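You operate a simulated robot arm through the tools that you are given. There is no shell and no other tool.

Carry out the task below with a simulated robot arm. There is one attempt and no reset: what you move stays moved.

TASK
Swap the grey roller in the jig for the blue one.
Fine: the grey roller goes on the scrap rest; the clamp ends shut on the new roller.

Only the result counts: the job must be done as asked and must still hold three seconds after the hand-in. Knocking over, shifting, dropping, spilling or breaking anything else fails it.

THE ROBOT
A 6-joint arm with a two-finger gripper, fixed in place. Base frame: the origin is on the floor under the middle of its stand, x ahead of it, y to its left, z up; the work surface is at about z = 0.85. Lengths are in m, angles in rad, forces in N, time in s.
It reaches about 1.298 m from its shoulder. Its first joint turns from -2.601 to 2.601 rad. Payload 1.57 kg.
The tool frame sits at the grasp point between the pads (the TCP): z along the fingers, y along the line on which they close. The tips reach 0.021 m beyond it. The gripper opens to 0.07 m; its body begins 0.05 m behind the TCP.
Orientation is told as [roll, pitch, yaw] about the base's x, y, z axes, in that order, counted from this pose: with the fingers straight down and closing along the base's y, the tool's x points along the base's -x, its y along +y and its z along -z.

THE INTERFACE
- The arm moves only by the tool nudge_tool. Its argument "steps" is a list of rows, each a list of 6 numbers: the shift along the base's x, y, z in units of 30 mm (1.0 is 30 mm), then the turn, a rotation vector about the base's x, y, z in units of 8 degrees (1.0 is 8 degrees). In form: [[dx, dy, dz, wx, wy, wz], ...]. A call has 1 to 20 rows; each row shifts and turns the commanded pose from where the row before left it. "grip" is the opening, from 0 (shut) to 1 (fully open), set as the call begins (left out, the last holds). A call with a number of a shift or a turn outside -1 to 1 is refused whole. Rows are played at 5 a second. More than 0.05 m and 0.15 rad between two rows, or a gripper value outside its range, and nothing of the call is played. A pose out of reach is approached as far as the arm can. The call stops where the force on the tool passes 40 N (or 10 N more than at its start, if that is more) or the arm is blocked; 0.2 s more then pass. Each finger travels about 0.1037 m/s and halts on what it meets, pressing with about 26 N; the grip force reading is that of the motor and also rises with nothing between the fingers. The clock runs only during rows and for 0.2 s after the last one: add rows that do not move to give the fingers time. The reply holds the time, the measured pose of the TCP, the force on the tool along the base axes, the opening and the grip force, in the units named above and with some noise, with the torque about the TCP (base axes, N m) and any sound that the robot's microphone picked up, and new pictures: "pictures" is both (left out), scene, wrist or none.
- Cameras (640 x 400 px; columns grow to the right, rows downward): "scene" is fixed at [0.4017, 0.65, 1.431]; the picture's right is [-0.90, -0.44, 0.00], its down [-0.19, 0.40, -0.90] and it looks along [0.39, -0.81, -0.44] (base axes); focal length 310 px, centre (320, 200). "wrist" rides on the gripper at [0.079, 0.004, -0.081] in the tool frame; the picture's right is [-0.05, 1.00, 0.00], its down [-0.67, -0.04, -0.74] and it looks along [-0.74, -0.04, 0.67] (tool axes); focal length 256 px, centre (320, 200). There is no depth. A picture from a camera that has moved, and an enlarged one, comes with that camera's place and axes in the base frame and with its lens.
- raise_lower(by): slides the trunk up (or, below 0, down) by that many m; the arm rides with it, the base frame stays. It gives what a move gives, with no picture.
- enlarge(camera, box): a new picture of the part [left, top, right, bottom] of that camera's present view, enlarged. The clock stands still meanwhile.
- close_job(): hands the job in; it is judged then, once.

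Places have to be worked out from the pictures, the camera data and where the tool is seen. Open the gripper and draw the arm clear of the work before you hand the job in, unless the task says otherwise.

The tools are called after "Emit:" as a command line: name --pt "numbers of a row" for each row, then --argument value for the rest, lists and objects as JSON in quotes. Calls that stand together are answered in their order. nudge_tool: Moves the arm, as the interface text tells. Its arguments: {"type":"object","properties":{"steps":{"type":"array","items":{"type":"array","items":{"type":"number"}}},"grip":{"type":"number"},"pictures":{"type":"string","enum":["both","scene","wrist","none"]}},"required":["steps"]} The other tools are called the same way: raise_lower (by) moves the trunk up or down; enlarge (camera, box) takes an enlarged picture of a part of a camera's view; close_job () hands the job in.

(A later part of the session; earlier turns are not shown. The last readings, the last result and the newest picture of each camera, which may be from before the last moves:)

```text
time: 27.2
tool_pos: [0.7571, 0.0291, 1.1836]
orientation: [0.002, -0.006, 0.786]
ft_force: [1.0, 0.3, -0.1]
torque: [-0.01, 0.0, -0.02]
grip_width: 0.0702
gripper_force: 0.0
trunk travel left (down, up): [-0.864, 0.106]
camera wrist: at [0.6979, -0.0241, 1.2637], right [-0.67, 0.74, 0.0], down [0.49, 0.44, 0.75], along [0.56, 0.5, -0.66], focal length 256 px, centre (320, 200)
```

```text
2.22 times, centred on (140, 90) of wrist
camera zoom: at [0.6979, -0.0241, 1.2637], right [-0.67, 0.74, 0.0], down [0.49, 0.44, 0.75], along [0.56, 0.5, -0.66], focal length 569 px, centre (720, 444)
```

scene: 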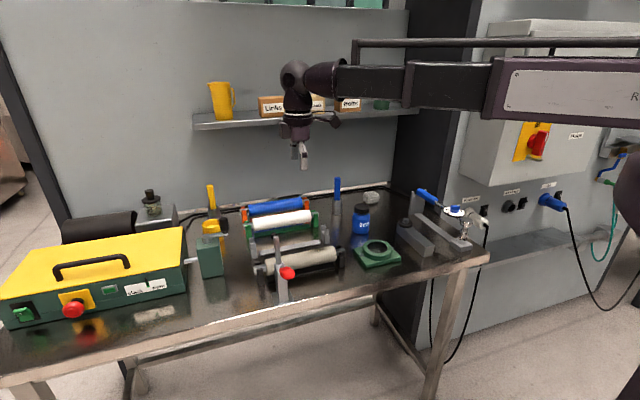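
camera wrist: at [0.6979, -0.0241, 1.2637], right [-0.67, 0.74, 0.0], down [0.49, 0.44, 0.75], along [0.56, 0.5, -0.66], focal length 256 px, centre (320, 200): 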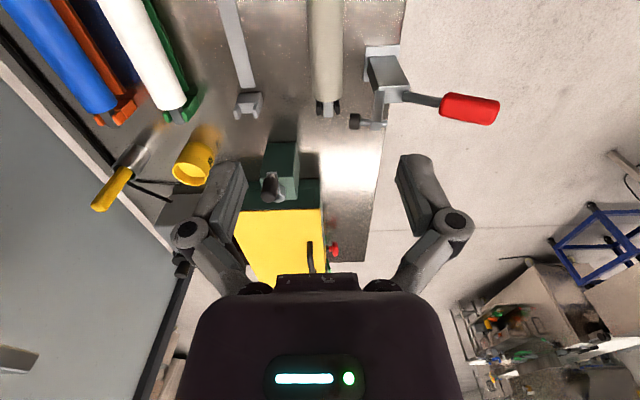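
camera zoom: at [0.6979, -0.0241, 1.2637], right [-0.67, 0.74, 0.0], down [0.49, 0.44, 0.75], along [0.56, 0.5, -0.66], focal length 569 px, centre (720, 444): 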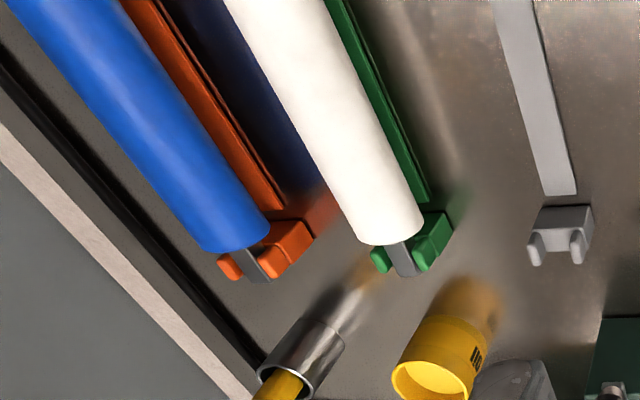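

The roller axis is at about p-offset +8 mm; its centre works out to about (0.753, 0.036), axis z≈0.90. I'll shift onto it and lower partway, then check alignment.

Emit:
nudge_tool --pt "-0.14 0.24 0 -0.041 0.02 0" --pt "0 0 0 0 0 0" --pictures "none"

Emit:
raise_lower --by -0.18

Emit:
nudge_tool --pt "0 0 0 0 0 0" --pictures "both"

```text
time: 27.8
tool_pos: [0.7544, 0.0374, 1.1821]
orientation: [0.0, -0.002, 0.787]
ft_force: [0.0, 0.6, 0.3]
torque: [-0.05, 0.0, 0.02]
grip_width: 0.0699
gripper_force: 0.0
trunk travel left (down, up): [-0.864, 0.106]
```

```text
time: 29.8
tool_pos: [0.7533, 0.0379, 1.0039]
orientation: [-0.002, -0.003, 0.787]
ft_force: [-0.1, 0.1, -0.5]
torque: [0.02, 0.02, 0.01]
grip_width: 0.0698
gripper_force: 0.0
trunk travel left (down, up): [-0.684, 0.286]
```

```text
time: 30.2
tool_pos: [0.754, 0.0381, 1.0011]
orientation: [-0.003, -0.001, 0.786]
ft_force: [0.2, -0.3, -0.7]
torque: [0.04, 0.01, 0.0]
grip_width: 0.07
gripper_force: 0.1
trunk travel left (down, up): [-0.684, 0.286]
camera wrist: at [0.6943, -0.0151, 1.0841], right [-0.67, 0.74, 0.0], down [0.49, 0.45, 0.75], along [0.56, 0.5, -0.67], focal length 256 px, centre (320, 200)
```

scene: 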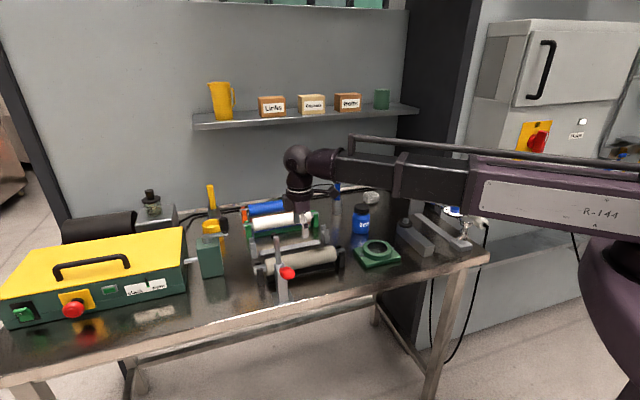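
wrist: 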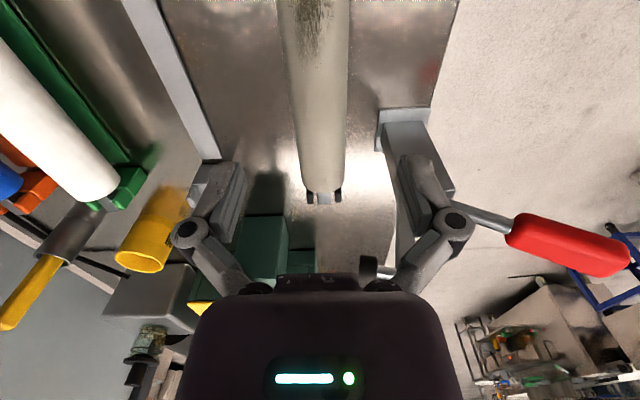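

Roller axis is within ~1.5 mm of the tool centre plane and parallel. I'll zoom to determine the height of the roller better before going down.

Emit:
enlarge --camera "wrist" --box '[260, 100, 420, 280]'

Emit:
enlarge --camera "scene" --box '[240, 140, 360, 310]'

```text
2.22 times, centred on (340, 190) of wrist
camera zoom: at [0.6943, -0.0151, 1.0841], right [-0.67, 0.74, 0.0], down [0.49, 0.45, 0.75], along [0.56, 0.5, -0.67], focal length 569 px, centre (276, 222)
```

zoom: 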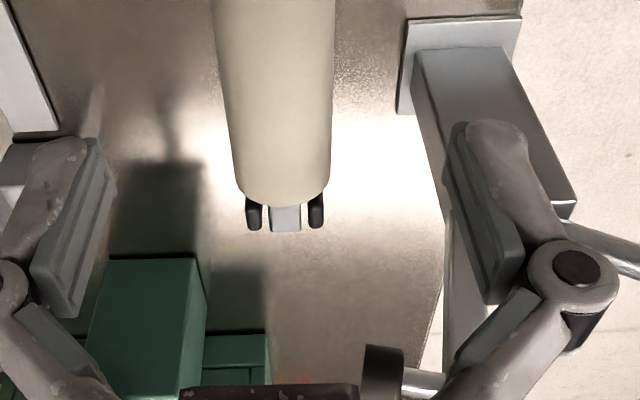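

```text
2.35 times, centred on (300, 225) of scene
camera zoom: at [0.4017, 0.65, 1.431], right [-0.9, -0.44, 0.0], down [-0.19, 0.4, -0.9], along [0.39, -0.81, -0.44], focal length 729 px, centre (367, 141)
```

zoom: 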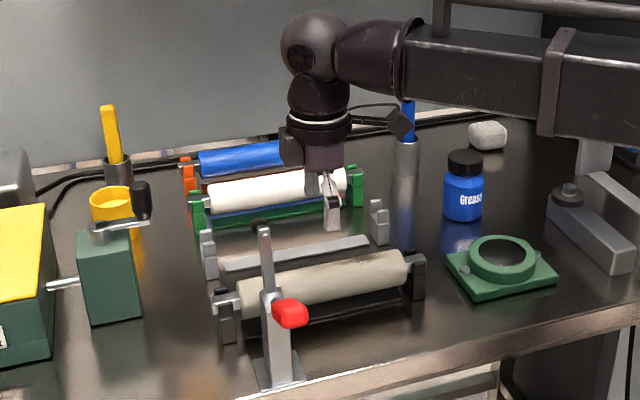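

Triangulating the roller's end gives top z≈0.917 and axis z≈0.895, centre s matches my position. I'll nudge 1.2 mm toward the wall and lower to the axis height.

Emit:
nudge_tool --pt "0.028 -0.028 0 0 0 0" --pt "0 0 0 0 0 0" --pictures "none"

Emit:
raise_lower --by -0.07

Emit:
nudge_tool --pt "0 0 0 0 0 0" --pictures "wrist"

```text
time: 30.8
tool_pos: [0.7541, 0.0381, 1.0024]
orientation: [-0.002, -0.002, 0.785]
ft_force: [1.6, -0.2, -0.2]
torque: [-0.05, 0.03, 0.02]
grip_width: 0.0699
gripper_force: 0.0
trunk travel left (down, up): [-0.684, 0.286]
```

```text
time: 31.9
tool_pos: [0.7544, 0.0377, 0.932]
orientation: [-0.003, -0.001, 0.785]
ft_force: [0.2, -0.4, -0.5]
torque: [-0.01, 0.01, 0.02]
grip_width: 0.0702
gripper_force: 0.1
trunk travel left (down, up): [-0.614, 0.356]
```

```text
time: 32.3
tool_pos: [0.7532, 0.0367, 0.933]
orientation: [-0.003, -0.002, 0.786]
ft_force: [0.1, -0.5, 0.4]
torque: [0.0, 0.01, -0.01]
grip_width: 0.0701
gripper_force: 0.0
trunk travel left (down, up): [-0.614, 0.356]
camera wrist: at [0.695, -0.0157, 1.0141], right [-0.67, 0.74, 0.0], down [0.49, 0.45, 0.75], along [0.56, 0.5, -0.67], focal length 256 px, centre (320, 200)
```

wrist: 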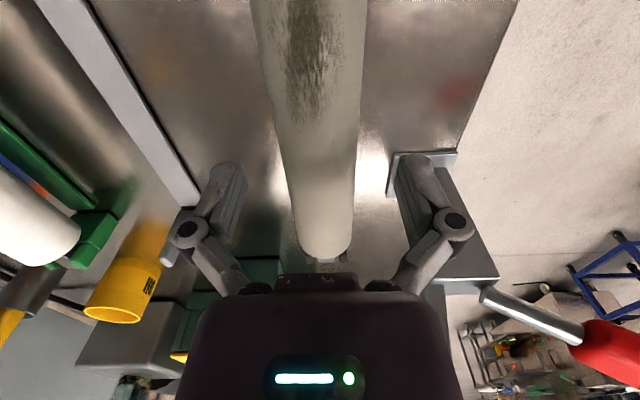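

The roller is centred between the fingers. Lowering the last 37 mm to axis height and closing.

Emit:
raise_lower --by -0.037

Emit:
nudge_tool --pt "0 0 0 0 0 0" --pt "0 0 0 0 0 0" --pt "0 0 0 0 0 0" --grip 0 --pictures "both"

```text
time: 33.1
tool_pos: [0.7543, 0.0372, 0.8964]
orientation: [-0.001, 0.001, 0.786]
ft_force: [0.0, 0.2, 1.0]
torque: [-0.03, -0.03, 0.01]
grip_width: 0.0701
gripper_force: 0.1
trunk travel left (down, up): [-0.577, 0.393]
```

```text
time: 33.9
tool_pos: [0.7547, 0.0375, 0.8967]
orientation: [-0.003, -0.002, 0.785]
ft_force: [2.3, -1.4, 3.0]
torque: [0.1, -0.07, -0.05]
grip_width: 0.0433
gripper_force: 25.5
trunk travel left (down, up): [-0.577, 0.393]
camera wrist: at [0.695, -0.0158, 0.9772], right [-0.67, 0.74, 0.0], down [0.49, 0.45, 0.75], along [0.56, 0.5, -0.67], focal length 256 px, centre (320, 200)
```

scene: 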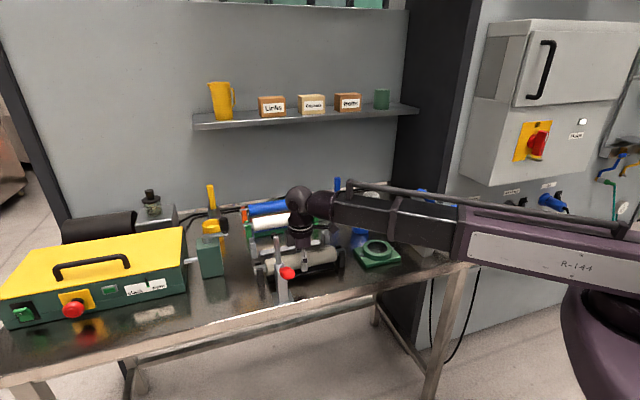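
wrist: 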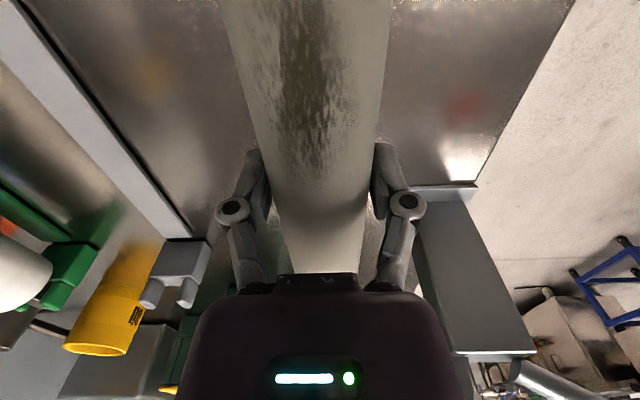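

Gripped at 43.3 mm with little side load. I'll lift 30 mm slowly and check that the roller comes along freely.

Emit:
raise_lower --by 0.03

Emit:
nudge_tool --pt "0 0 0 0 0 0" --pictures "both"

Emit:
enlarge --camera "scene" --box '[220, 180, 360, 310]'

```text
time: 34.6
tool_pos: [0.7516, 0.0377, 0.9298]
orientation: [-0.005, -0.004, 0.785]
ft_force: [6.3, 1.3, 46.6]
torque: [-0.12, -0.13, -0.13]
grip_width: 0.0284
gripper_force: 26.2
trunk travel left (down, up): [-0.607, 0.363]
```

```text
time: 35.1
tool_pos: [0.7516, 0.0359, 0.9287]
orientation: [-0.006, -0.005, 0.785]
ft_force: [3.9, 2.4, 57.7]
torque: [-0.41, 0.41, -0.09]
grip_width: 0.0279
gripper_force: 26.2
trunk travel left (down, up): [-0.607, 0.363]
stopped in row 1: the force on the tool passed its limit at 59 N (the readings are from after the stop); the commanded pose is now the measured one
camera wrist: at [0.6927, -0.0156, 1.0102], right [-0.67, 0.74, -0.01], down [0.49, 0.45, 0.75], along [0.56, 0.5, -0.66], focal length 256 px, centre (320, 200)
```

scene: 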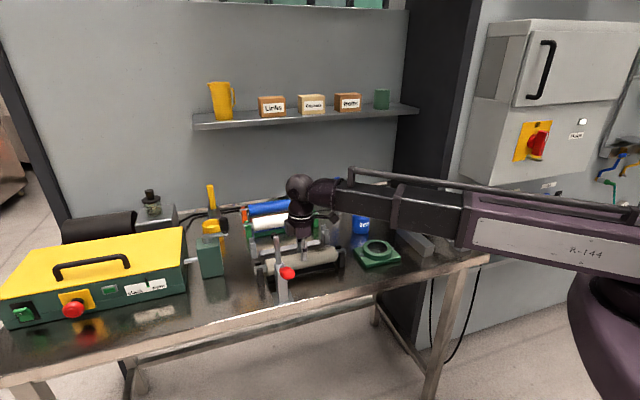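
wrist: 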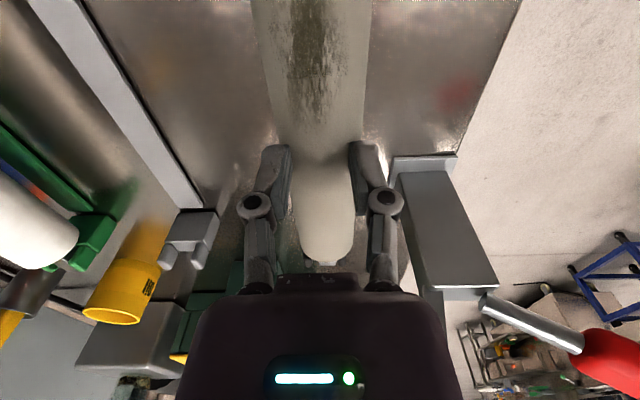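

```text
3.08 times, centred on (290, 245) of scene
camera zoom: at [0.4017, 0.65, 1.431], right [-0.9, -0.44, 0.0], down [-0.19, 0.4, -0.9], along [0.39, -0.81, -0.44], focal length 953 px, centre (412, 62)
```

zoom: 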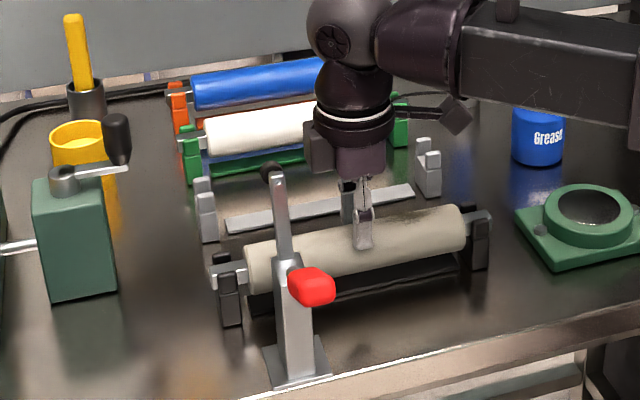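

The fingers slipped up the roller (opening now 28 mm, tool being wedged upward); the roller stayed in the jig. I'll open the gripper to release that wedging load and inspect.

Emit:
nudge_tool --pt "0 0 0 0 0 0" --pt "0 0 0 0 0 0" --pt "0 0 0 0 0 0" --grip 1 --pictures "both"

Emit:
enlarge --camera "scene" --box '[240, 220, 300, 300]'

Emit:
enlarge --camera "scene" --box '[310, 230, 360, 290]'

```text
time: 35.9
tool_pos: [0.7545, 0.0369, 0.9257]
orientation: [-0.002, -0.003, 0.784]
ft_force: [-0.4, 0.0, 0.5]
torque: [0.02, -0.07, 0.03]
grip_width: 0.0701
gripper_force: 0.0
trunk travel left (down, up): [-0.607, 0.363]
camera wrist: at [0.6958, -0.0156, 1.0068], right [-0.67, 0.74, 0.0], down [0.49, 0.45, 0.75], along [0.56, 0.5, -0.66], focal length 256 px, centre (320, 200)
```

scene: 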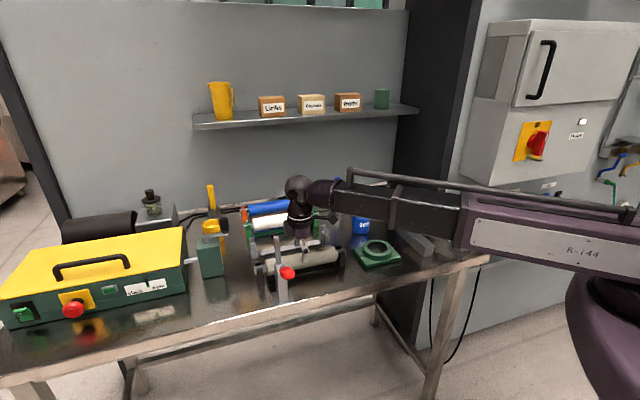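
wrist: 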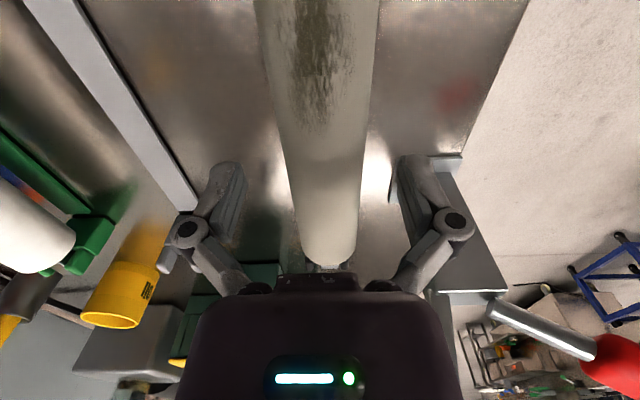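

```text
5.00 times, centred on (270, 260) of scene
camera zoom: at [0.4017, 0.65, 1.431], right [-0.9, -0.44, 0.0], down [-0.19, 0.4, -0.9], along [0.39, -0.81, -0.44], focal length 1549 px, centre (570, -100)
```

zoom: 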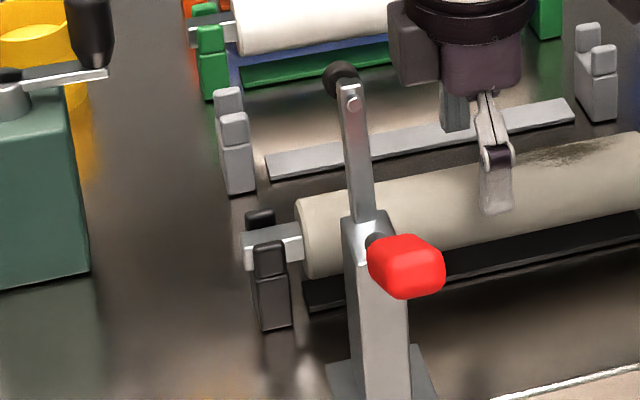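

```text
6.67 times, centred on (335, 260) of scene
camera zoom: at [0.4017, 0.65, 1.431], right [-0.9, -0.44, 0.0], down [-0.19, 0.4, -0.9], along [0.39, -0.81, -0.44], focal length 2065 px, centre (220, -200)
```

zoom: 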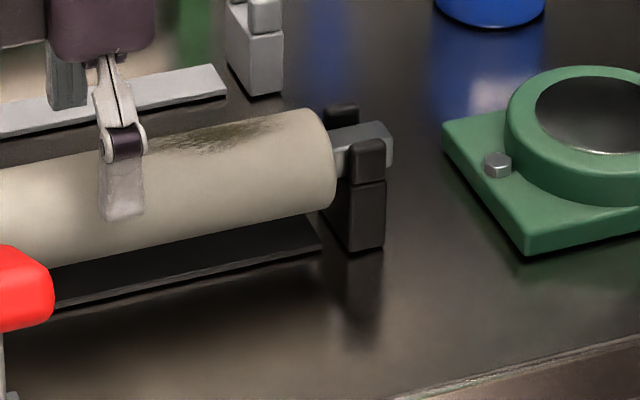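

Nothing visibly retains the shaft above the slots. I'll regrip a bit lower (TCP ~9 mm below the axis) and lift in very small increments while watching Fz and the opening.

Emit:
raise_lower --by -0.04

Emit:
nudge_tool --pt "0 0 0 0 0 0" --pt "0 0 0 0 0 0" --pt "0 0 0 0 0 0" --pt "0 0 0 0 0 0" --grip 0 --pictures "wrist"

Emit:
raise_lower --by 0.002

```text
time: 36.7
tool_pos: [0.7547, 0.0361, 0.8859]
orientation: [-0.002, -0.004, 0.786]
ft_force: [0.9, -0.4, 0.0]
torque: [-0.02, 0.0, 0.0]
grip_width: 0.0701
gripper_force: 0.1
trunk travel left (down, up): [-0.567, 0.403]
```

```text
time: 37.7
tool_pos: [0.7543, 0.0376, 0.8874]
orientation: [-0.001, -0.002, 0.786]
ft_force: [-0.1, 1.4, 6.4]
torque: [0.07, 0.05, 0.02]
grip_width: 0.0428
gripper_force: 26.5
trunk travel left (down, up): [-0.567, 0.403]
camera wrist: at [0.6956, -0.0154, 0.9672], right [-0.67, 0.74, 0.0], down [0.49, 0.45, 0.75], along [0.56, 0.5, -0.66], focal length 256 px, centre (320, 200)
```

wrist: 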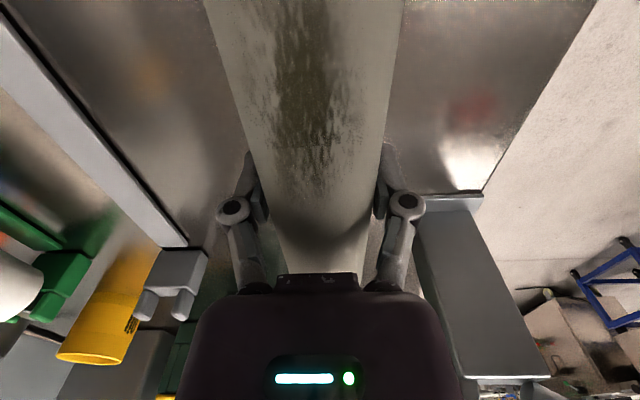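

```text
time: 38.2
tool_pos: [0.7551, 0.0376, 0.8864]
orientation: [-0.001, -0.002, 0.785]
ft_force: [-0.7, 0.2, 0.5]
torque: [-0.06, -0.01, -0.01]
grip_width: 0.0427
gripper_force: 26.1
trunk travel left (down, up): [-0.569, 0.401]
```

After 2 mm Fz fell from +6.4 to +0.5 N with no slip. I'll continue in 2 mm steps.

Emit:
raise_lower --by 0.002

Emit:
raise_lower --by 0.002

Emit:
raise_lower --by 0.002

```text
time: 38.7
tool_pos: [0.7567, 0.0377, 0.8889]
orientation: [-0.002, -0.002, 0.786]
ft_force: [0.4, 0.5, -4.3]
torque: [-0.02, 0.0, -0.02]
grip_width: 0.0427
gripper_force: 25.9
trunk travel left (down, up): [-0.571, 0.399]
```

```text
time: 39.3
tool_pos: [0.755, 0.0389, 0.8921]
orientation: [-0.002, -0.004, 0.786]
ft_force: [-0.9, -0.5, -2.9]
torque: [-0.03, 0.0, -0.01]
grip_width: 0.0426
gripper_force: 25.6
trunk travel left (down, up): [-0.573, 0.397]
```

```text
time: 39.8
tool_pos: [0.7549, 0.0384, 0.8935]
orientation: [-0.001, -0.004, 0.785]
ft_force: [-0.9, -0.7, -3.0]
torque: [0.03, -0.01, 0.04]
grip_width: 0.0429
gripper_force: 26.0
trunk travel left (down, up): [-0.575, 0.395]
```

Fz holds steady at about −3 N, which could be the roller's weight or a slipping grip. Checking pictures for whether the roller has risen.

Emit:
raise_lower --by 0.004

Emit:
nudge_tool --pt "0 0 0 0 0 0" --pictures "wrist"

Emit:
enlarge --camera "scene" --box '[240, 220, 300, 300]'

Emit:
enlarge --camera "scene" --box '[310, 230, 360, 290]'

```text
time: 40.3
tool_pos: [0.7543, 0.0373, 0.8977]
orientation: [-0.002, -0.004, 0.786]
ft_force: [0.4, -0.4, -4.0]
torque: [0.01, 0.0, -0.02]
grip_width: 0.0428
gripper_force: 25.8
trunk travel left (down, up): [-0.579, 0.391]
```

```text
time: 40.7
tool_pos: [0.756, 0.0363, 0.8983]
orientation: [-0.002, -0.003, 0.785]
ft_force: [-0.4, 0.2, -3.4]
torque: [0.01, 0.01, -0.01]
grip_width: 0.0429
gripper_force: 25.6
trunk travel left (down, up): [-0.579, 0.391]
camera wrist: at [0.6961, -0.0156, 0.9787], right [-0.67, 0.74, 0.0], down [0.49, 0.45, 0.75], along [0.56, 0.5, -0.67], focal length 256 px, centre (320, 200)
```

wrist: 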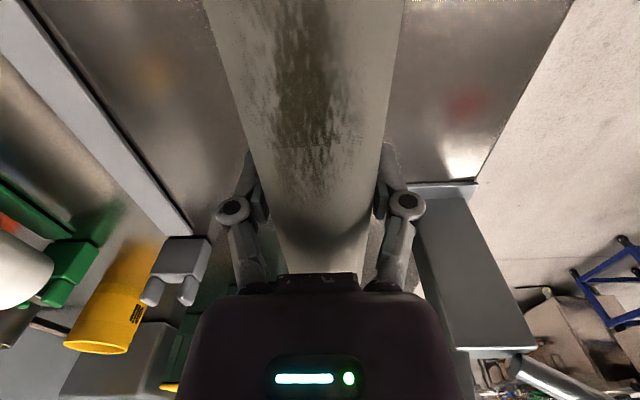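

```text
5.00 times, centred on (270, 260) of scene
camera zoom: at [0.4017, 0.65, 1.431], right [-0.9, -0.44, 0.0], down [-0.19, 0.4, -0.9], along [0.39, -0.81, -0.44], focal length 1549 px, centre (570, -100)
```

zoom: 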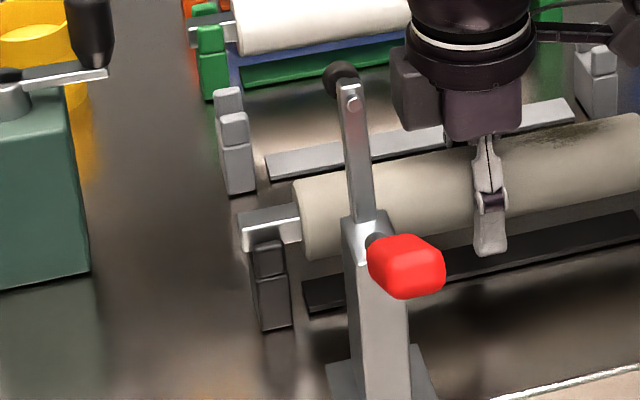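

```text
6.67 times, centred on (335, 260) of scene
camera zoom: at [0.4017, 0.65, 1.431], right [-0.9, -0.44, 0.0], down [-0.19, 0.4, -0.9], along [0.39, -0.81, -0.44], focal length 2065 px, centre (220, -200)
```

zoom: 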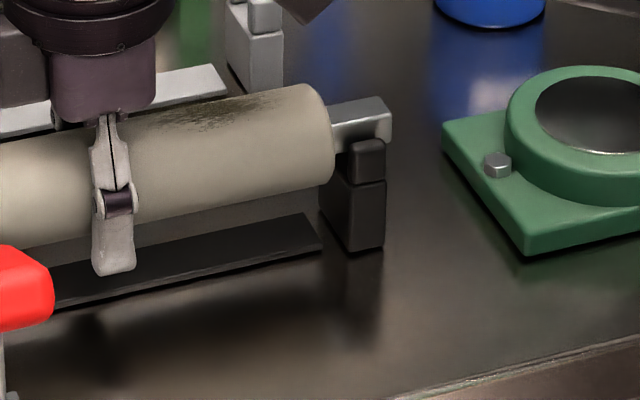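

It's lifting cleanly this time: both shaft ends are rising out of the slots, weight ≈3.5 N. I'll lift another 16 mm and check clearance to the slots and the clamp pad.

Emit:
raise_lower --by 0.008

Emit:
raise_lower --by 0.008

Emit:
nudge_tool --pt "0 0 0 0 0 0" --pictures "both"

Emit:
enlarge --camera "scene" --box '[230, 190, 370, 300]'

```text
time: 41.3
tool_pos: [0.7556, 0.0377, 0.9058]
orientation: [-0.002, -0.003, 0.785]
ft_force: [0.0, 0.0, -3.9]
torque: [-0.02, 0.0, 0.01]
grip_width: 0.043
gripper_force: 25.8
trunk travel left (down, up): [-0.587, 0.383]
```

```text
time: 41.9
tool_pos: [0.7547, 0.0376, 0.9133]
orientation: [-0.001, -0.004, 0.787]
ft_force: [-0.5, 0.2, -4.7]
torque: [0.0, -0.02, 0.0]
grip_width: 0.0428
gripper_force: 25.9
trunk travel left (down, up): [-0.595, 0.375]
```

```text
time: 42.2
tool_pos: [0.7546, 0.0375, 0.9139]
orientation: [-0.001, -0.002, 0.785]
ft_force: [-0.5, 0.1, -3.9]
torque: [0.03, -0.06, -0.02]
grip_width: 0.0431
gripper_force: 26.2
trunk travel left (down, up): [-0.595, 0.375]
camera wrist: at [0.6961, -0.0156, 0.9947], right [-0.67, 0.74, 0.0], down [0.49, 0.45, 0.75], along [0.56, 0.5, -0.67], focal length 256 px, centre (320, 200)
```

scene: 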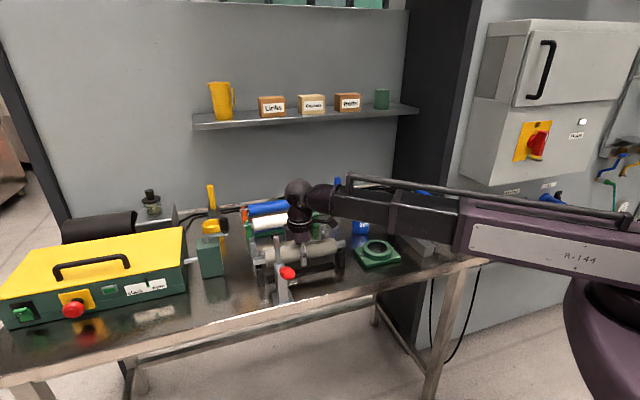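
wrist: 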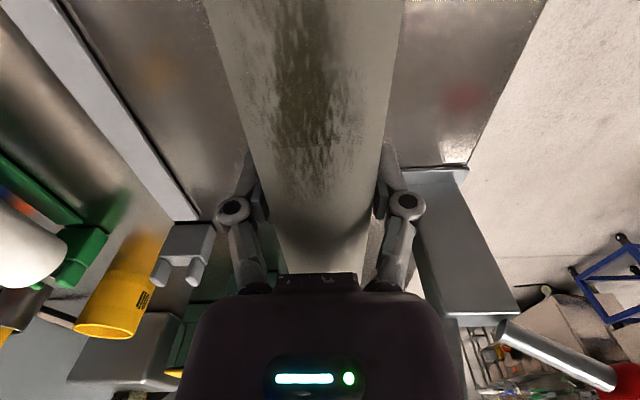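

```text
3.64 times, centred on (300, 245) of scene
camera zoom: at [0.4017, 0.65, 1.431], right [-0.9, -0.44, 0.0], down [-0.19, 0.4, -0.9], along [0.39, -0.81, -0.44], focal length 1127 px, centre (393, 36)
```

zoom: 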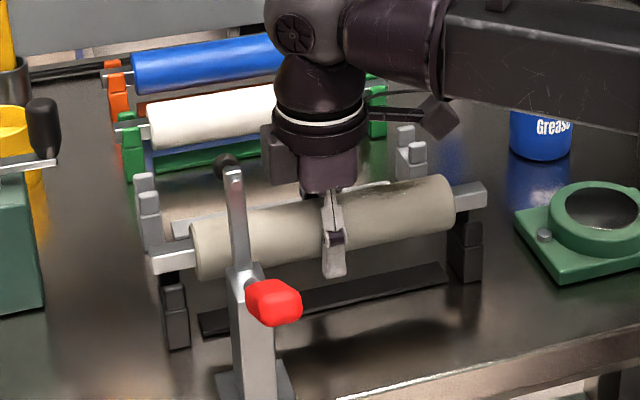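

The roller is clear of the jig's slots. I'll zoom on the scrap rest's visible post in the wrist view to measure its slot relative to the tool.

Emit:
enlarge --camera "wrist" --box '[60, 160, 260, 320]'

Emit:
enlarge --camera "scene" --box '[240, 220, 290, 280]'

Emit:
enlarge --camera "scene" --box '[315, 210, 365, 270]'

```text
2.50 times, centred on (160, 240) of wrist
camera zoom: at [0.6961, -0.0156, 0.9947], right [-0.67, 0.74, 0.0], down [0.49, 0.45, 0.75], along [0.56, 0.5, -0.67], focal length 640 px, centre (720, 100)
```

zoom: 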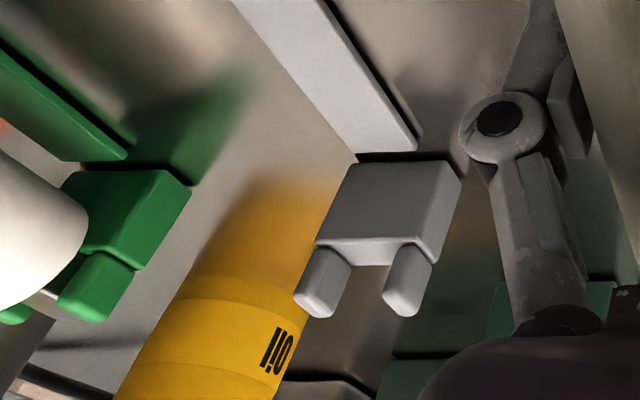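

```text
6.67 times, centred on (265, 250) of scene
camera zoom: at [0.4017, 0.65, 1.431], right [-0.9, -0.44, 0.0], down [-0.19, 0.4, -0.9], along [0.39, -0.81, -0.44], focal length 2065 px, centre (687, -133)
```

zoom: 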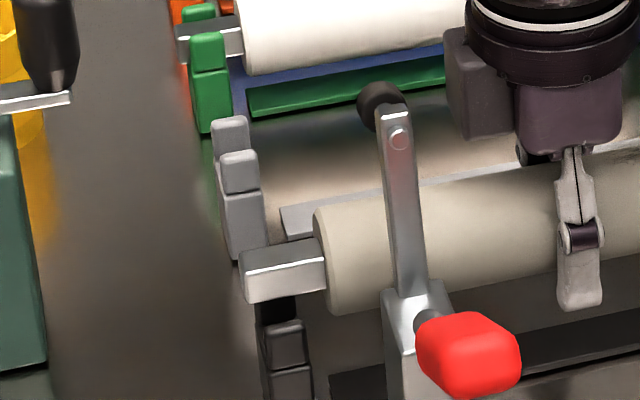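

```text
6.67 times, centred on (340, 240) of scene
camera zoom: at [0.4017, 0.65, 1.431], right [-0.9, -0.44, 0.0], down [-0.19, 0.4, -0.9], along [0.39, -0.81, -0.44], focal length 2065 px, centre (187, -67)
```

zoom: 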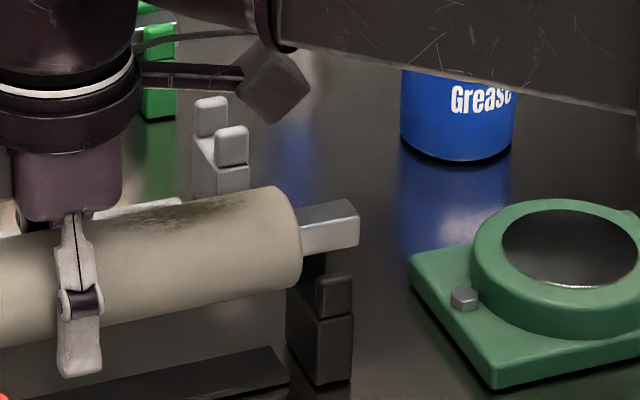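

Scrap slot measures p≈0.635 (spacing ≈0.1275 from the jig), same s, parallel within a degree or so, slot clearance about ±3 mm. I'll raise 10 mm more (still below the clamp pad) and move sideways toward the wall by 0.1276 m.

Emit:
raise_lower --by 0.01

Emit:
nudge_tool --pt "0.2 -0.2 0 0 0 0" --pt "0.4 -0.4 0 0 0 0" --pt "0.5 -0.5 0 0 0 0" --pt "0.5 -0.5 0 0 0 0" --pt "0.5 -0.5 0 0 0 0" --pt "0.5 -0.5 0 0 0 0" --pt "0.3 -0.3 0 0 0 0" --pt "0.108 -0.108 0 0 0 0" --pt "0 0 0 0 0 0" --pictures "both"

Emit:
enlarge --camera "scene" --box '[230, 190, 370, 300]'

```text
time: 42.8
tool_pos: [0.7555, 0.0373, 0.9231]
orientation: [-0.002, -0.002, 0.785]
ft_force: [0.2, 1.2, -4.0]
torque: [-0.02, 0.0, -0.05]
grip_width: 0.0431
gripper_force: 25.6
trunk travel left (down, up): [-0.605, 0.365]
```

```text
time: 44.8
tool_pos: [0.8434, -0.0524, 0.924]
orientation: [-0.003, -0.003, 0.787]
ft_force: [-0.2, -1.0, -3.4]
torque: [0.01, 0.03, 0.0]
grip_width: 0.0428
gripper_force: 26.4
trunk travel left (down, up): [-0.605, 0.365]
camera wrist: at [0.7845, -0.1053, 1.0046], right [-0.67, 0.74, 0.0], down [0.49, 0.45, 0.75], along [0.56, 0.5, -0.67], focal length 256 px, centre (320, 200)
```

scene: 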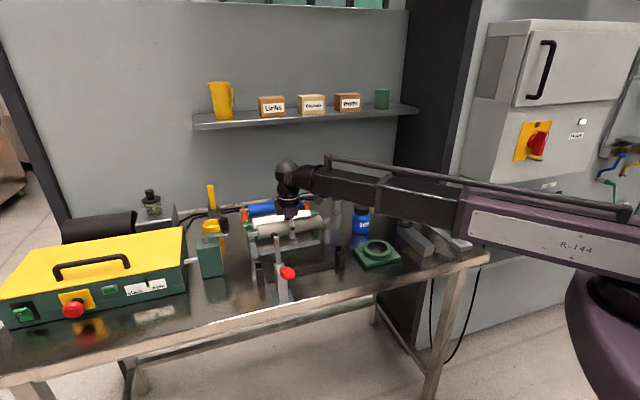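
wrist: 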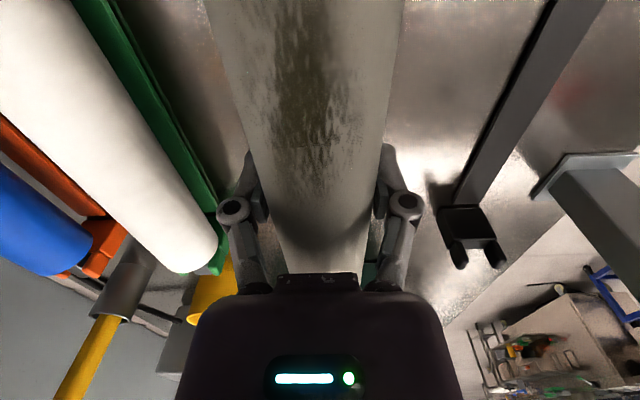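

```text
3.64 times, centred on (300, 245) of scene
camera zoom: at [0.4017, 0.65, 1.431], right [-0.9, -0.44, 0.0], down [-0.19, 0.4, -0.9], along [0.39, -0.81, -0.44], focal length 1127 px, centre (393, 36)
```

zoom: 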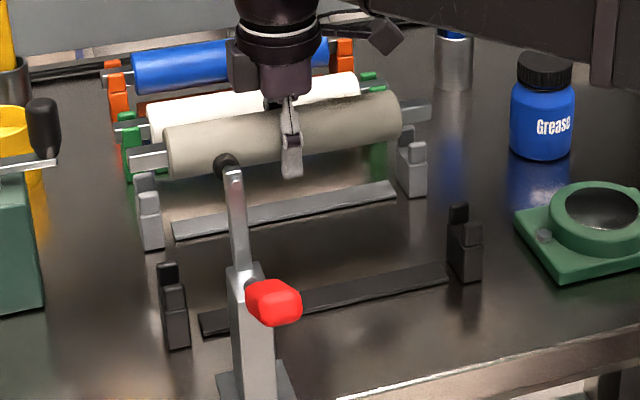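

The roller now hovers over the scrap rest. I'll zoom to check end alignments and calibrate against the now-visible empty jig post.

Emit:
enlarge --camera "wrist" --box '[400, 160, 600, 320]'

Emit:
enlarge --camera "scene" --box '[245, 205, 295, 265]'

Emit:
enlarge --camera "scene" --box '[310, 195, 360, 255]'

```text
2.50 times, centred on (500, 240) of wrist
camera zoom: at [0.7845, -0.1053, 1.0046], right [-0.67, 0.74, 0.0], down [0.49, 0.45, 0.75], along [0.56, 0.5, -0.67], focal length 640 px, centre (-130, 100)
```

zoom: 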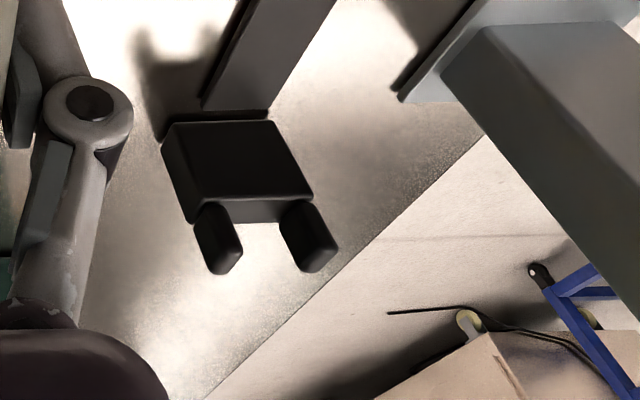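

```text
6.67 times, centred on (270, 235) of scene
camera zoom: at [0.4017, 0.65, 1.431], right [-0.9, -0.44, 0.0], down [-0.19, 0.4, -0.9], along [0.39, -0.81, -0.44], focal length 2065 px, centre (653, -33)
```

zoom: 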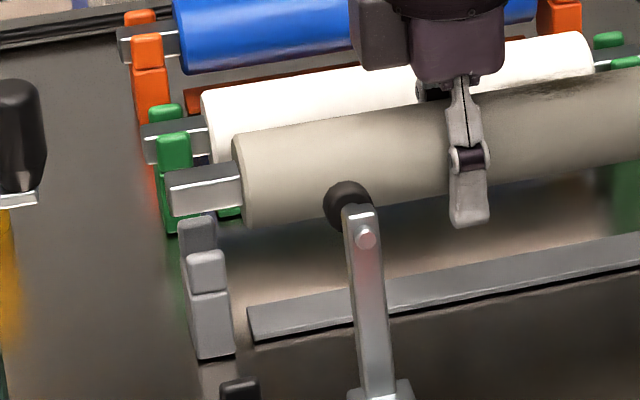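

```text
6.67 times, centred on (335, 225) of scene
camera zoom: at [0.4017, 0.65, 1.431], right [-0.9, -0.44, 0.0], down [-0.19, 0.4, -0.9], along [0.39, -0.81, -0.44], focal length 2065 px, centre (220, 33)
```

zoom: 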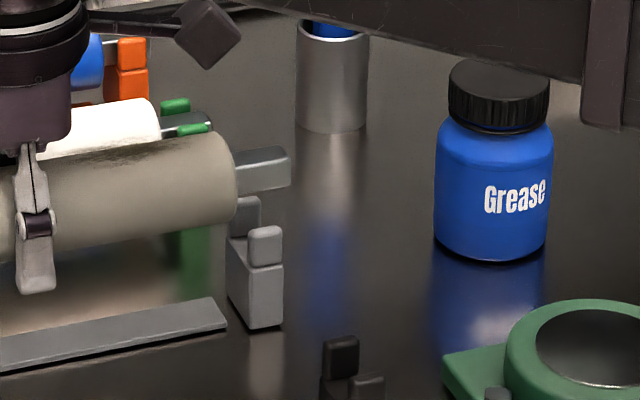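

Calibrating against the jig gives the scrap slot at p≈0.634, matching where I am (0.6334), and the axial position matches the jig reference too. I'll lower 24 mm and check the ends before seating.

Emit:
raise_lower --by -0.022

Emit:
nudge_tool --pt "0 0 0 0 0 0" --pictures "none"

Emit:
enlarge --camera "scene" --box '[245, 205, 295, 265]'

Emit:
enlarge --camera "scene" --box '[310, 195, 360, 255]'

```text
time: 45.5
tool_pos: [0.8435, -0.0525, 0.9006]
orientation: [-0.001, -0.005, 0.786]
ft_force: [0.4, -0.1, -3.7]
torque: [0.01, -0.04, 0.01]
grip_width: 0.0428
gripper_force: 25.9
trunk travel left (down, up): [-0.583, 0.387]
```

```text
time: 45.9
tool_pos: [0.8431, -0.0519, 0.9016]
orientation: [-0.001, -0.003, 0.786]
ft_force: [-0.2, -0.1, -3.0]
torque: [0.05, 0.02, 0.03]
grip_width: 0.043
gripper_force: 25.8
trunk travel left (down, up): [-0.583, 0.387]
```

```text
6.67 times, centred on (270, 235) of scene
camera zoom: at [0.4017, 0.65, 1.431], right [-0.9, -0.44, 0.0], down [-0.19, 0.4, -0.9], along [0.39, -0.81, -0.44], focal length 2065 px, centre (653, -33)
```

zoom: 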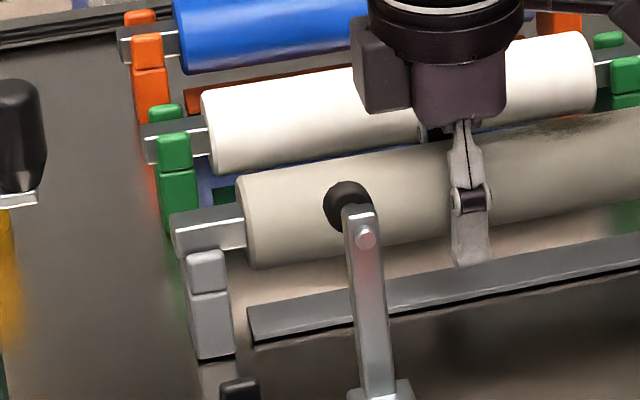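

```text
6.67 times, centred on (335, 225) of scene
camera zoom: at [0.4017, 0.65, 1.431], right [-0.9, -0.44, 0.0], down [-0.19, 0.4, -0.9], along [0.39, -0.81, -0.44], focal length 2065 px, centre (220, 33)
```

zoom: 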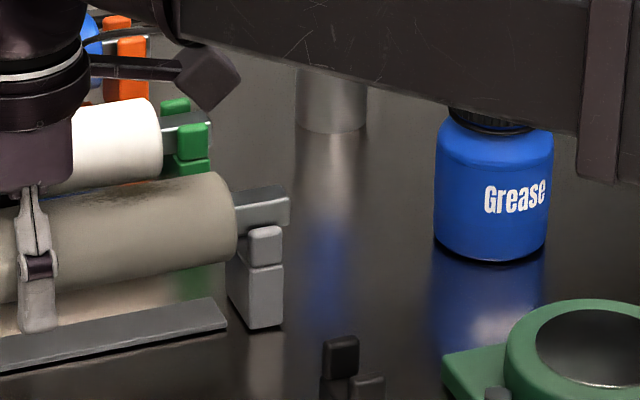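

Both shaft ends are sitting between the prongs. I'll lower in small steps, watching for the weight to transfer.

Emit:
raise_lower --by -0.006

Emit:
raise_lower --by -0.005

Emit:
raise_lower --by -0.003

```text
time: 46.5
tool_pos: [0.8425, -0.0518, 0.8957]
orientation: [-0.003, -0.003, 0.786]
ft_force: [-0.8, 0.1, -3.3]
torque: [-0.02, -0.02, -0.01]
grip_width: 0.0431
gripper_force: 26.3
trunk travel left (down, up): [-0.577, 0.393]
```

```text
time: 47.0
tool_pos: [0.8434, -0.0523, 0.8904]
orientation: [-0.002, -0.004, 0.785]
ft_force: [0.4, -1.0, -4.4]
torque: [-0.01, 0.0, 0.0]
grip_width: 0.0428
gripper_force: 26.1
trunk travel left (down, up): [-0.572, 0.398]
```

```text
time: 47.5
tool_pos: [0.843, -0.0515, 0.8885]
orientation: [-0.001, -0.004, 0.785]
ft_force: [0.8, 0.3, -4.4]
torque: [0.01, -0.01, 0.0]
grip_width: 0.0429
gripper_force: 25.7
trunk travel left (down, up): [-0.569, 0.401]
```

Weight is still carried (−4.4 N); continuing down in 2 mm steps.

Emit:
raise_lower --by -0.002

Emit:
raise_lower --by -0.0015

Emit:
raise_lower --by -0.0015

```text
time: 48.0
tool_pos: [0.8436, -0.0529, 0.8867]
orientation: [-0.005, -0.005, 0.785]
ft_force: [2.5, -1.1, 5.3]
torque: [-0.16, 0.22, 0.03]
grip_width: 0.0429
gripper_force: 26.2
trunk travel left (down, up): [-0.567, 0.403]
```

```text
time: 48.5
tool_pos: [0.8434, -0.0529, 0.8855]
orientation: [-0.004, -0.005, 0.785]
ft_force: [6.8, -1.5, 16.4]
torque: [0.02, -0.09, 0.03]
grip_width: 0.0429
gripper_force: 25.9
trunk travel left (down, up): [-0.566, 0.404]
```

```text
time: 49.1
tool_pos: [0.8425, -0.0514, 0.884]
orientation: [-0.004, -0.003, 0.785]
ft_force: [6.7, -2.6, 15.2]
torque: [-0.04, 0.02, 0.0]
grip_width: 0.0427
gripper_force: 26.3
trunk travel left (down, up): [-0.564, 0.406]
```

Contact at the same height as the jig seat (Fz now +15 N) — it's seated. Let me verify visually before releasing.

Emit:
raise_lower --by 0.002

Emit:
enlarge --camera "scene" --box '[245, 205, 295, 265]'

Emit:
enlarge --camera "scene" --box '[310, 195, 360, 255]'

```text
time: 49.6
tool_pos: [0.8443, -0.0524, 0.8849]
orientation: [0.0, -0.001, 0.786]
ft_force: [0.4, -0.8, -3.9]
torque: [0.02, -0.04, 0.04]
grip_width: 0.0428
gripper_force: 25.9
trunk travel left (down, up): [-0.566, 0.404]
```

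```text
6.67 times, centred on (270, 235) of scene
camera zoom: at [0.4017, 0.65, 1.431], right [-0.9, -0.44, 0.0], down [-0.19, 0.4, -0.9], along [0.39, -0.81, -0.44], focal length 2065 px, centre (653, -33)
```

zoom: 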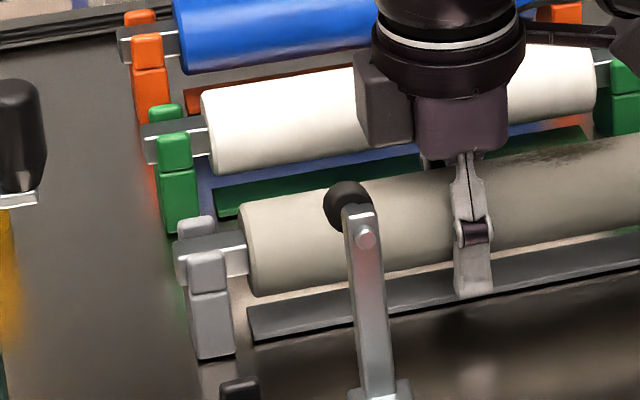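

```text
6.67 times, centred on (335, 225) of scene
camera zoom: at [0.4017, 0.65, 1.431], right [-0.9, -0.44, 0.0], down [-0.19, 0.4, -0.9], along [0.39, -0.81, -0.44], focal length 2065 px, centre (220, 33)
```

zoom: 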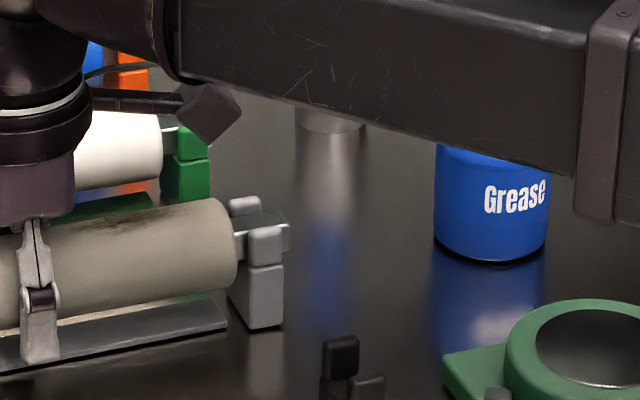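

Both ends sit in the scrap rest's slots. Lowering 1.5 mm to unload and opening the gripper.

Emit:
raise_lower --by -0.0012

Emit:
nudge_tool --pt "0 0 0 0 0 0" --pt "0 0 0 0 0 0" --pt "0 0 0 0 0 0" --grip 1 --pictures "wrist"

Emit:
raise_lower --by 0.06

Emit:
nudge_tool --pt "0 0 0 0 0 0" --pictures "both"

```text
time: 50.1
tool_pos: [0.8431, -0.0523, 0.8833]
orientation: [-0.003, -0.004, 0.787]
ft_force: [-0.4, -0.3, -1.0]
torque: [0.11, -0.12, 0.03]
grip_width: 0.0426
gripper_force: 25.2
trunk travel left (down, up): [-0.565, 0.405]
```

```text
time: 50.9
tool_pos: [0.8434, -0.0525, 0.8835]
orientation: [-0.001, -0.003, 0.786]
ft_force: [-0.5, -0.7, -0.8]
torque: [0.01, -0.04, 0.02]
grip_width: 0.0699
gripper_force: 0.1
trunk travel left (down, up): [-0.565, 0.405]
camera wrist: at [0.7842, -0.1051, 0.9647], right [-0.67, 0.74, 0.0], down [0.49, 0.45, 0.75], along [0.56, 0.5, -0.66], focal length 256 px, centre (320, 200)
```

wrist: 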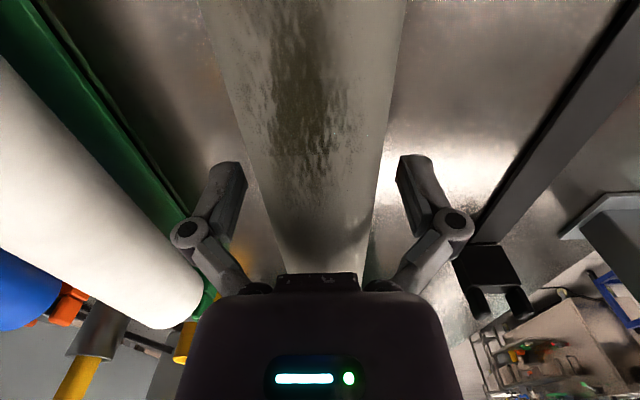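

```text
time: 51.9
tool_pos: [0.8433, -0.0518, 0.9439]
orientation: [-0.002, -0.005, 0.785]
ft_force: [0.6, 0.8, -1.1]
torque: [-0.01, -0.01, 0.02]
grip_width: 0.0701
gripper_force: 0.1
trunk travel left (down, up): [-0.625, 0.345]
```

```text
time: 52.3
tool_pos: [0.8438, -0.0516, 0.9435]
orientation: [-0.001, -0.002, 0.786]
ft_force: [-0.4, -0.1, 0.8]
torque: [0.01, -0.02, 0.04]
grip_width: 0.07
gripper_force: 0.2
trunk travel left (down, up): [-0.625, 0.345]
camera wrist: at [0.7842, -0.1051, 1.0247], right [-0.67, 0.74, 0.0], down [0.49, 0.45, 0.75], along [0.56, 0.5, -0.66], focal length 256 px, centre (320, 200)
```

scene: 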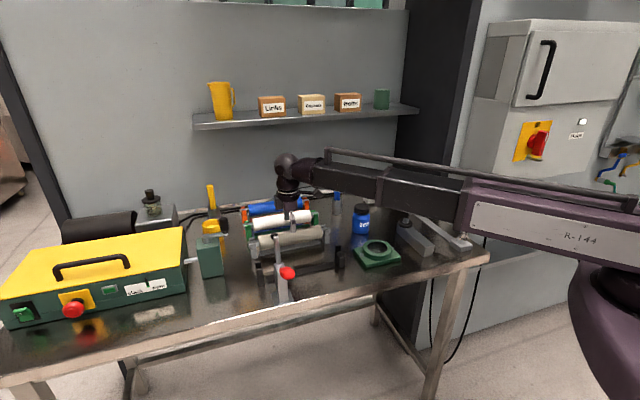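
wrist: 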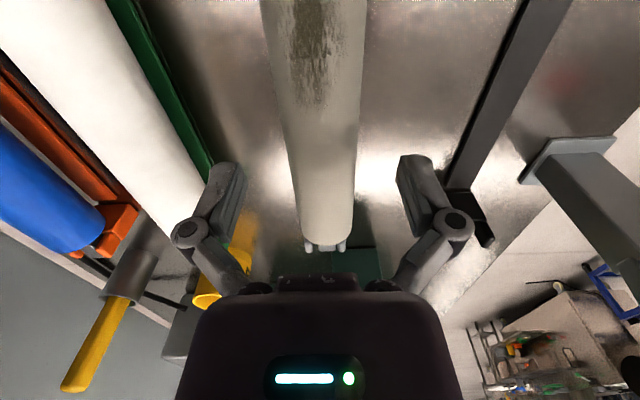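

The grey roller is seated in the scrap rest. Before going to the blue roller I need to know the shelf's overhang, so I'll raise the trunk high here and take a look at the shelf and the blue roller from above.

Emit:
raise_lower --by 0.33

Emit:
nudge_tool --pt "0 0 0 0 0 0" --pictures "both"

Emit:
enlarge --camera "wrist" --box '[0, 100, 320, 400]'

Emit:
enlarge --camera "wrist" --box '[140, 0, 400, 160]'

```text
time: 55.5
tool_pos: [0.8435, -0.0525, 1.2728]
orientation: [-0.003, -0.003, 0.785]
ft_force: [-1.2, -0.1, 0.2]
torque: [-0.03, -0.01, 0.03]
grip_width: 0.0699
gripper_force: 0.1
trunk travel left (down, up): [-0.955, 0.015]
```

```text
time: 55.9
tool_pos: [0.843, -0.0515, 1.2747]
orientation: [-0.002, -0.004, 0.785]
ft_force: [-0.1, -0.6, 0.2]
torque: [0.01, -0.02, 0.01]
grip_width: 0.0698
gripper_force: 0.1
trunk travel left (down, up): [-0.955, 0.015]
camera wrist: at [0.7842, -0.1051, 1.3547], right [-0.67, 0.74, 0.0], down [0.49, 0.45, 0.75], along [0.56, 0.5, -0.66], focal length 256 px, centre (320, 200)
```

scene: 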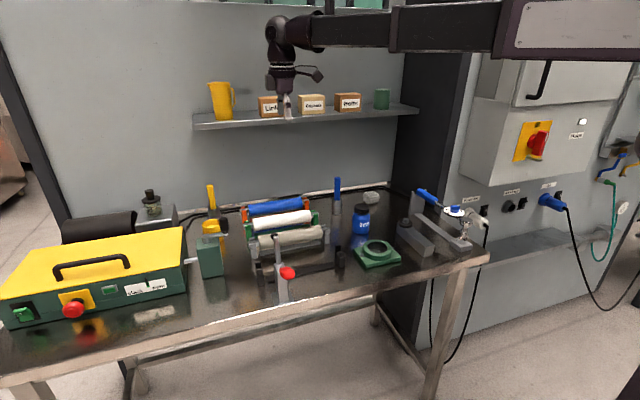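
wrist: 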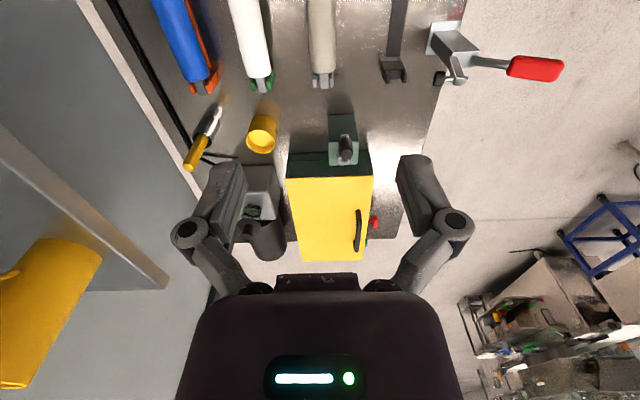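

```text
1.33 times, centred on (160, 250) of wrist
camera zoom: at [0.7842, -0.1051, 1.3547], right [-0.67, 0.74, 0.0], down [0.49, 0.45, 0.75], along [0.56, 0.5, -0.66], focal length 341 px, centre (533, 133)
```

zoom: 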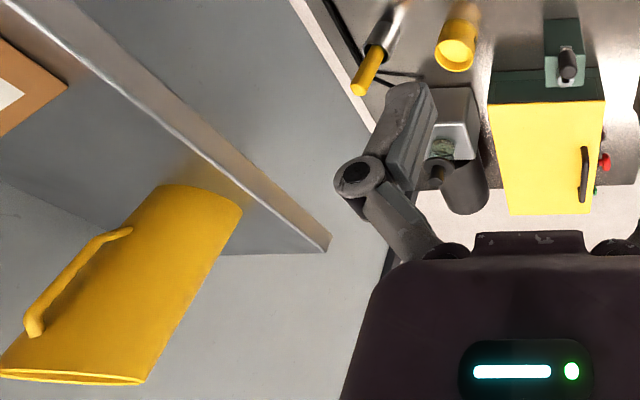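

```text
2.46 times, centred on (270, 80) of wrist
camera zoom: at [0.7842, -0.1051, 1.3547], right [-0.67, 0.74, 0.0], down [0.49, 0.45, 0.75], along [0.56, 0.5, -0.66], focal length 630 px, centre (443, 495)
```

zoom: 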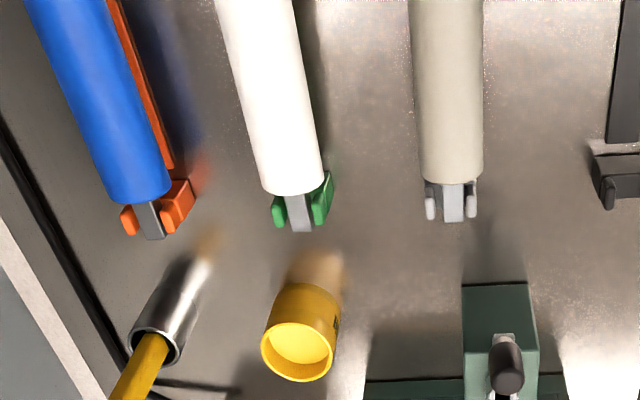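

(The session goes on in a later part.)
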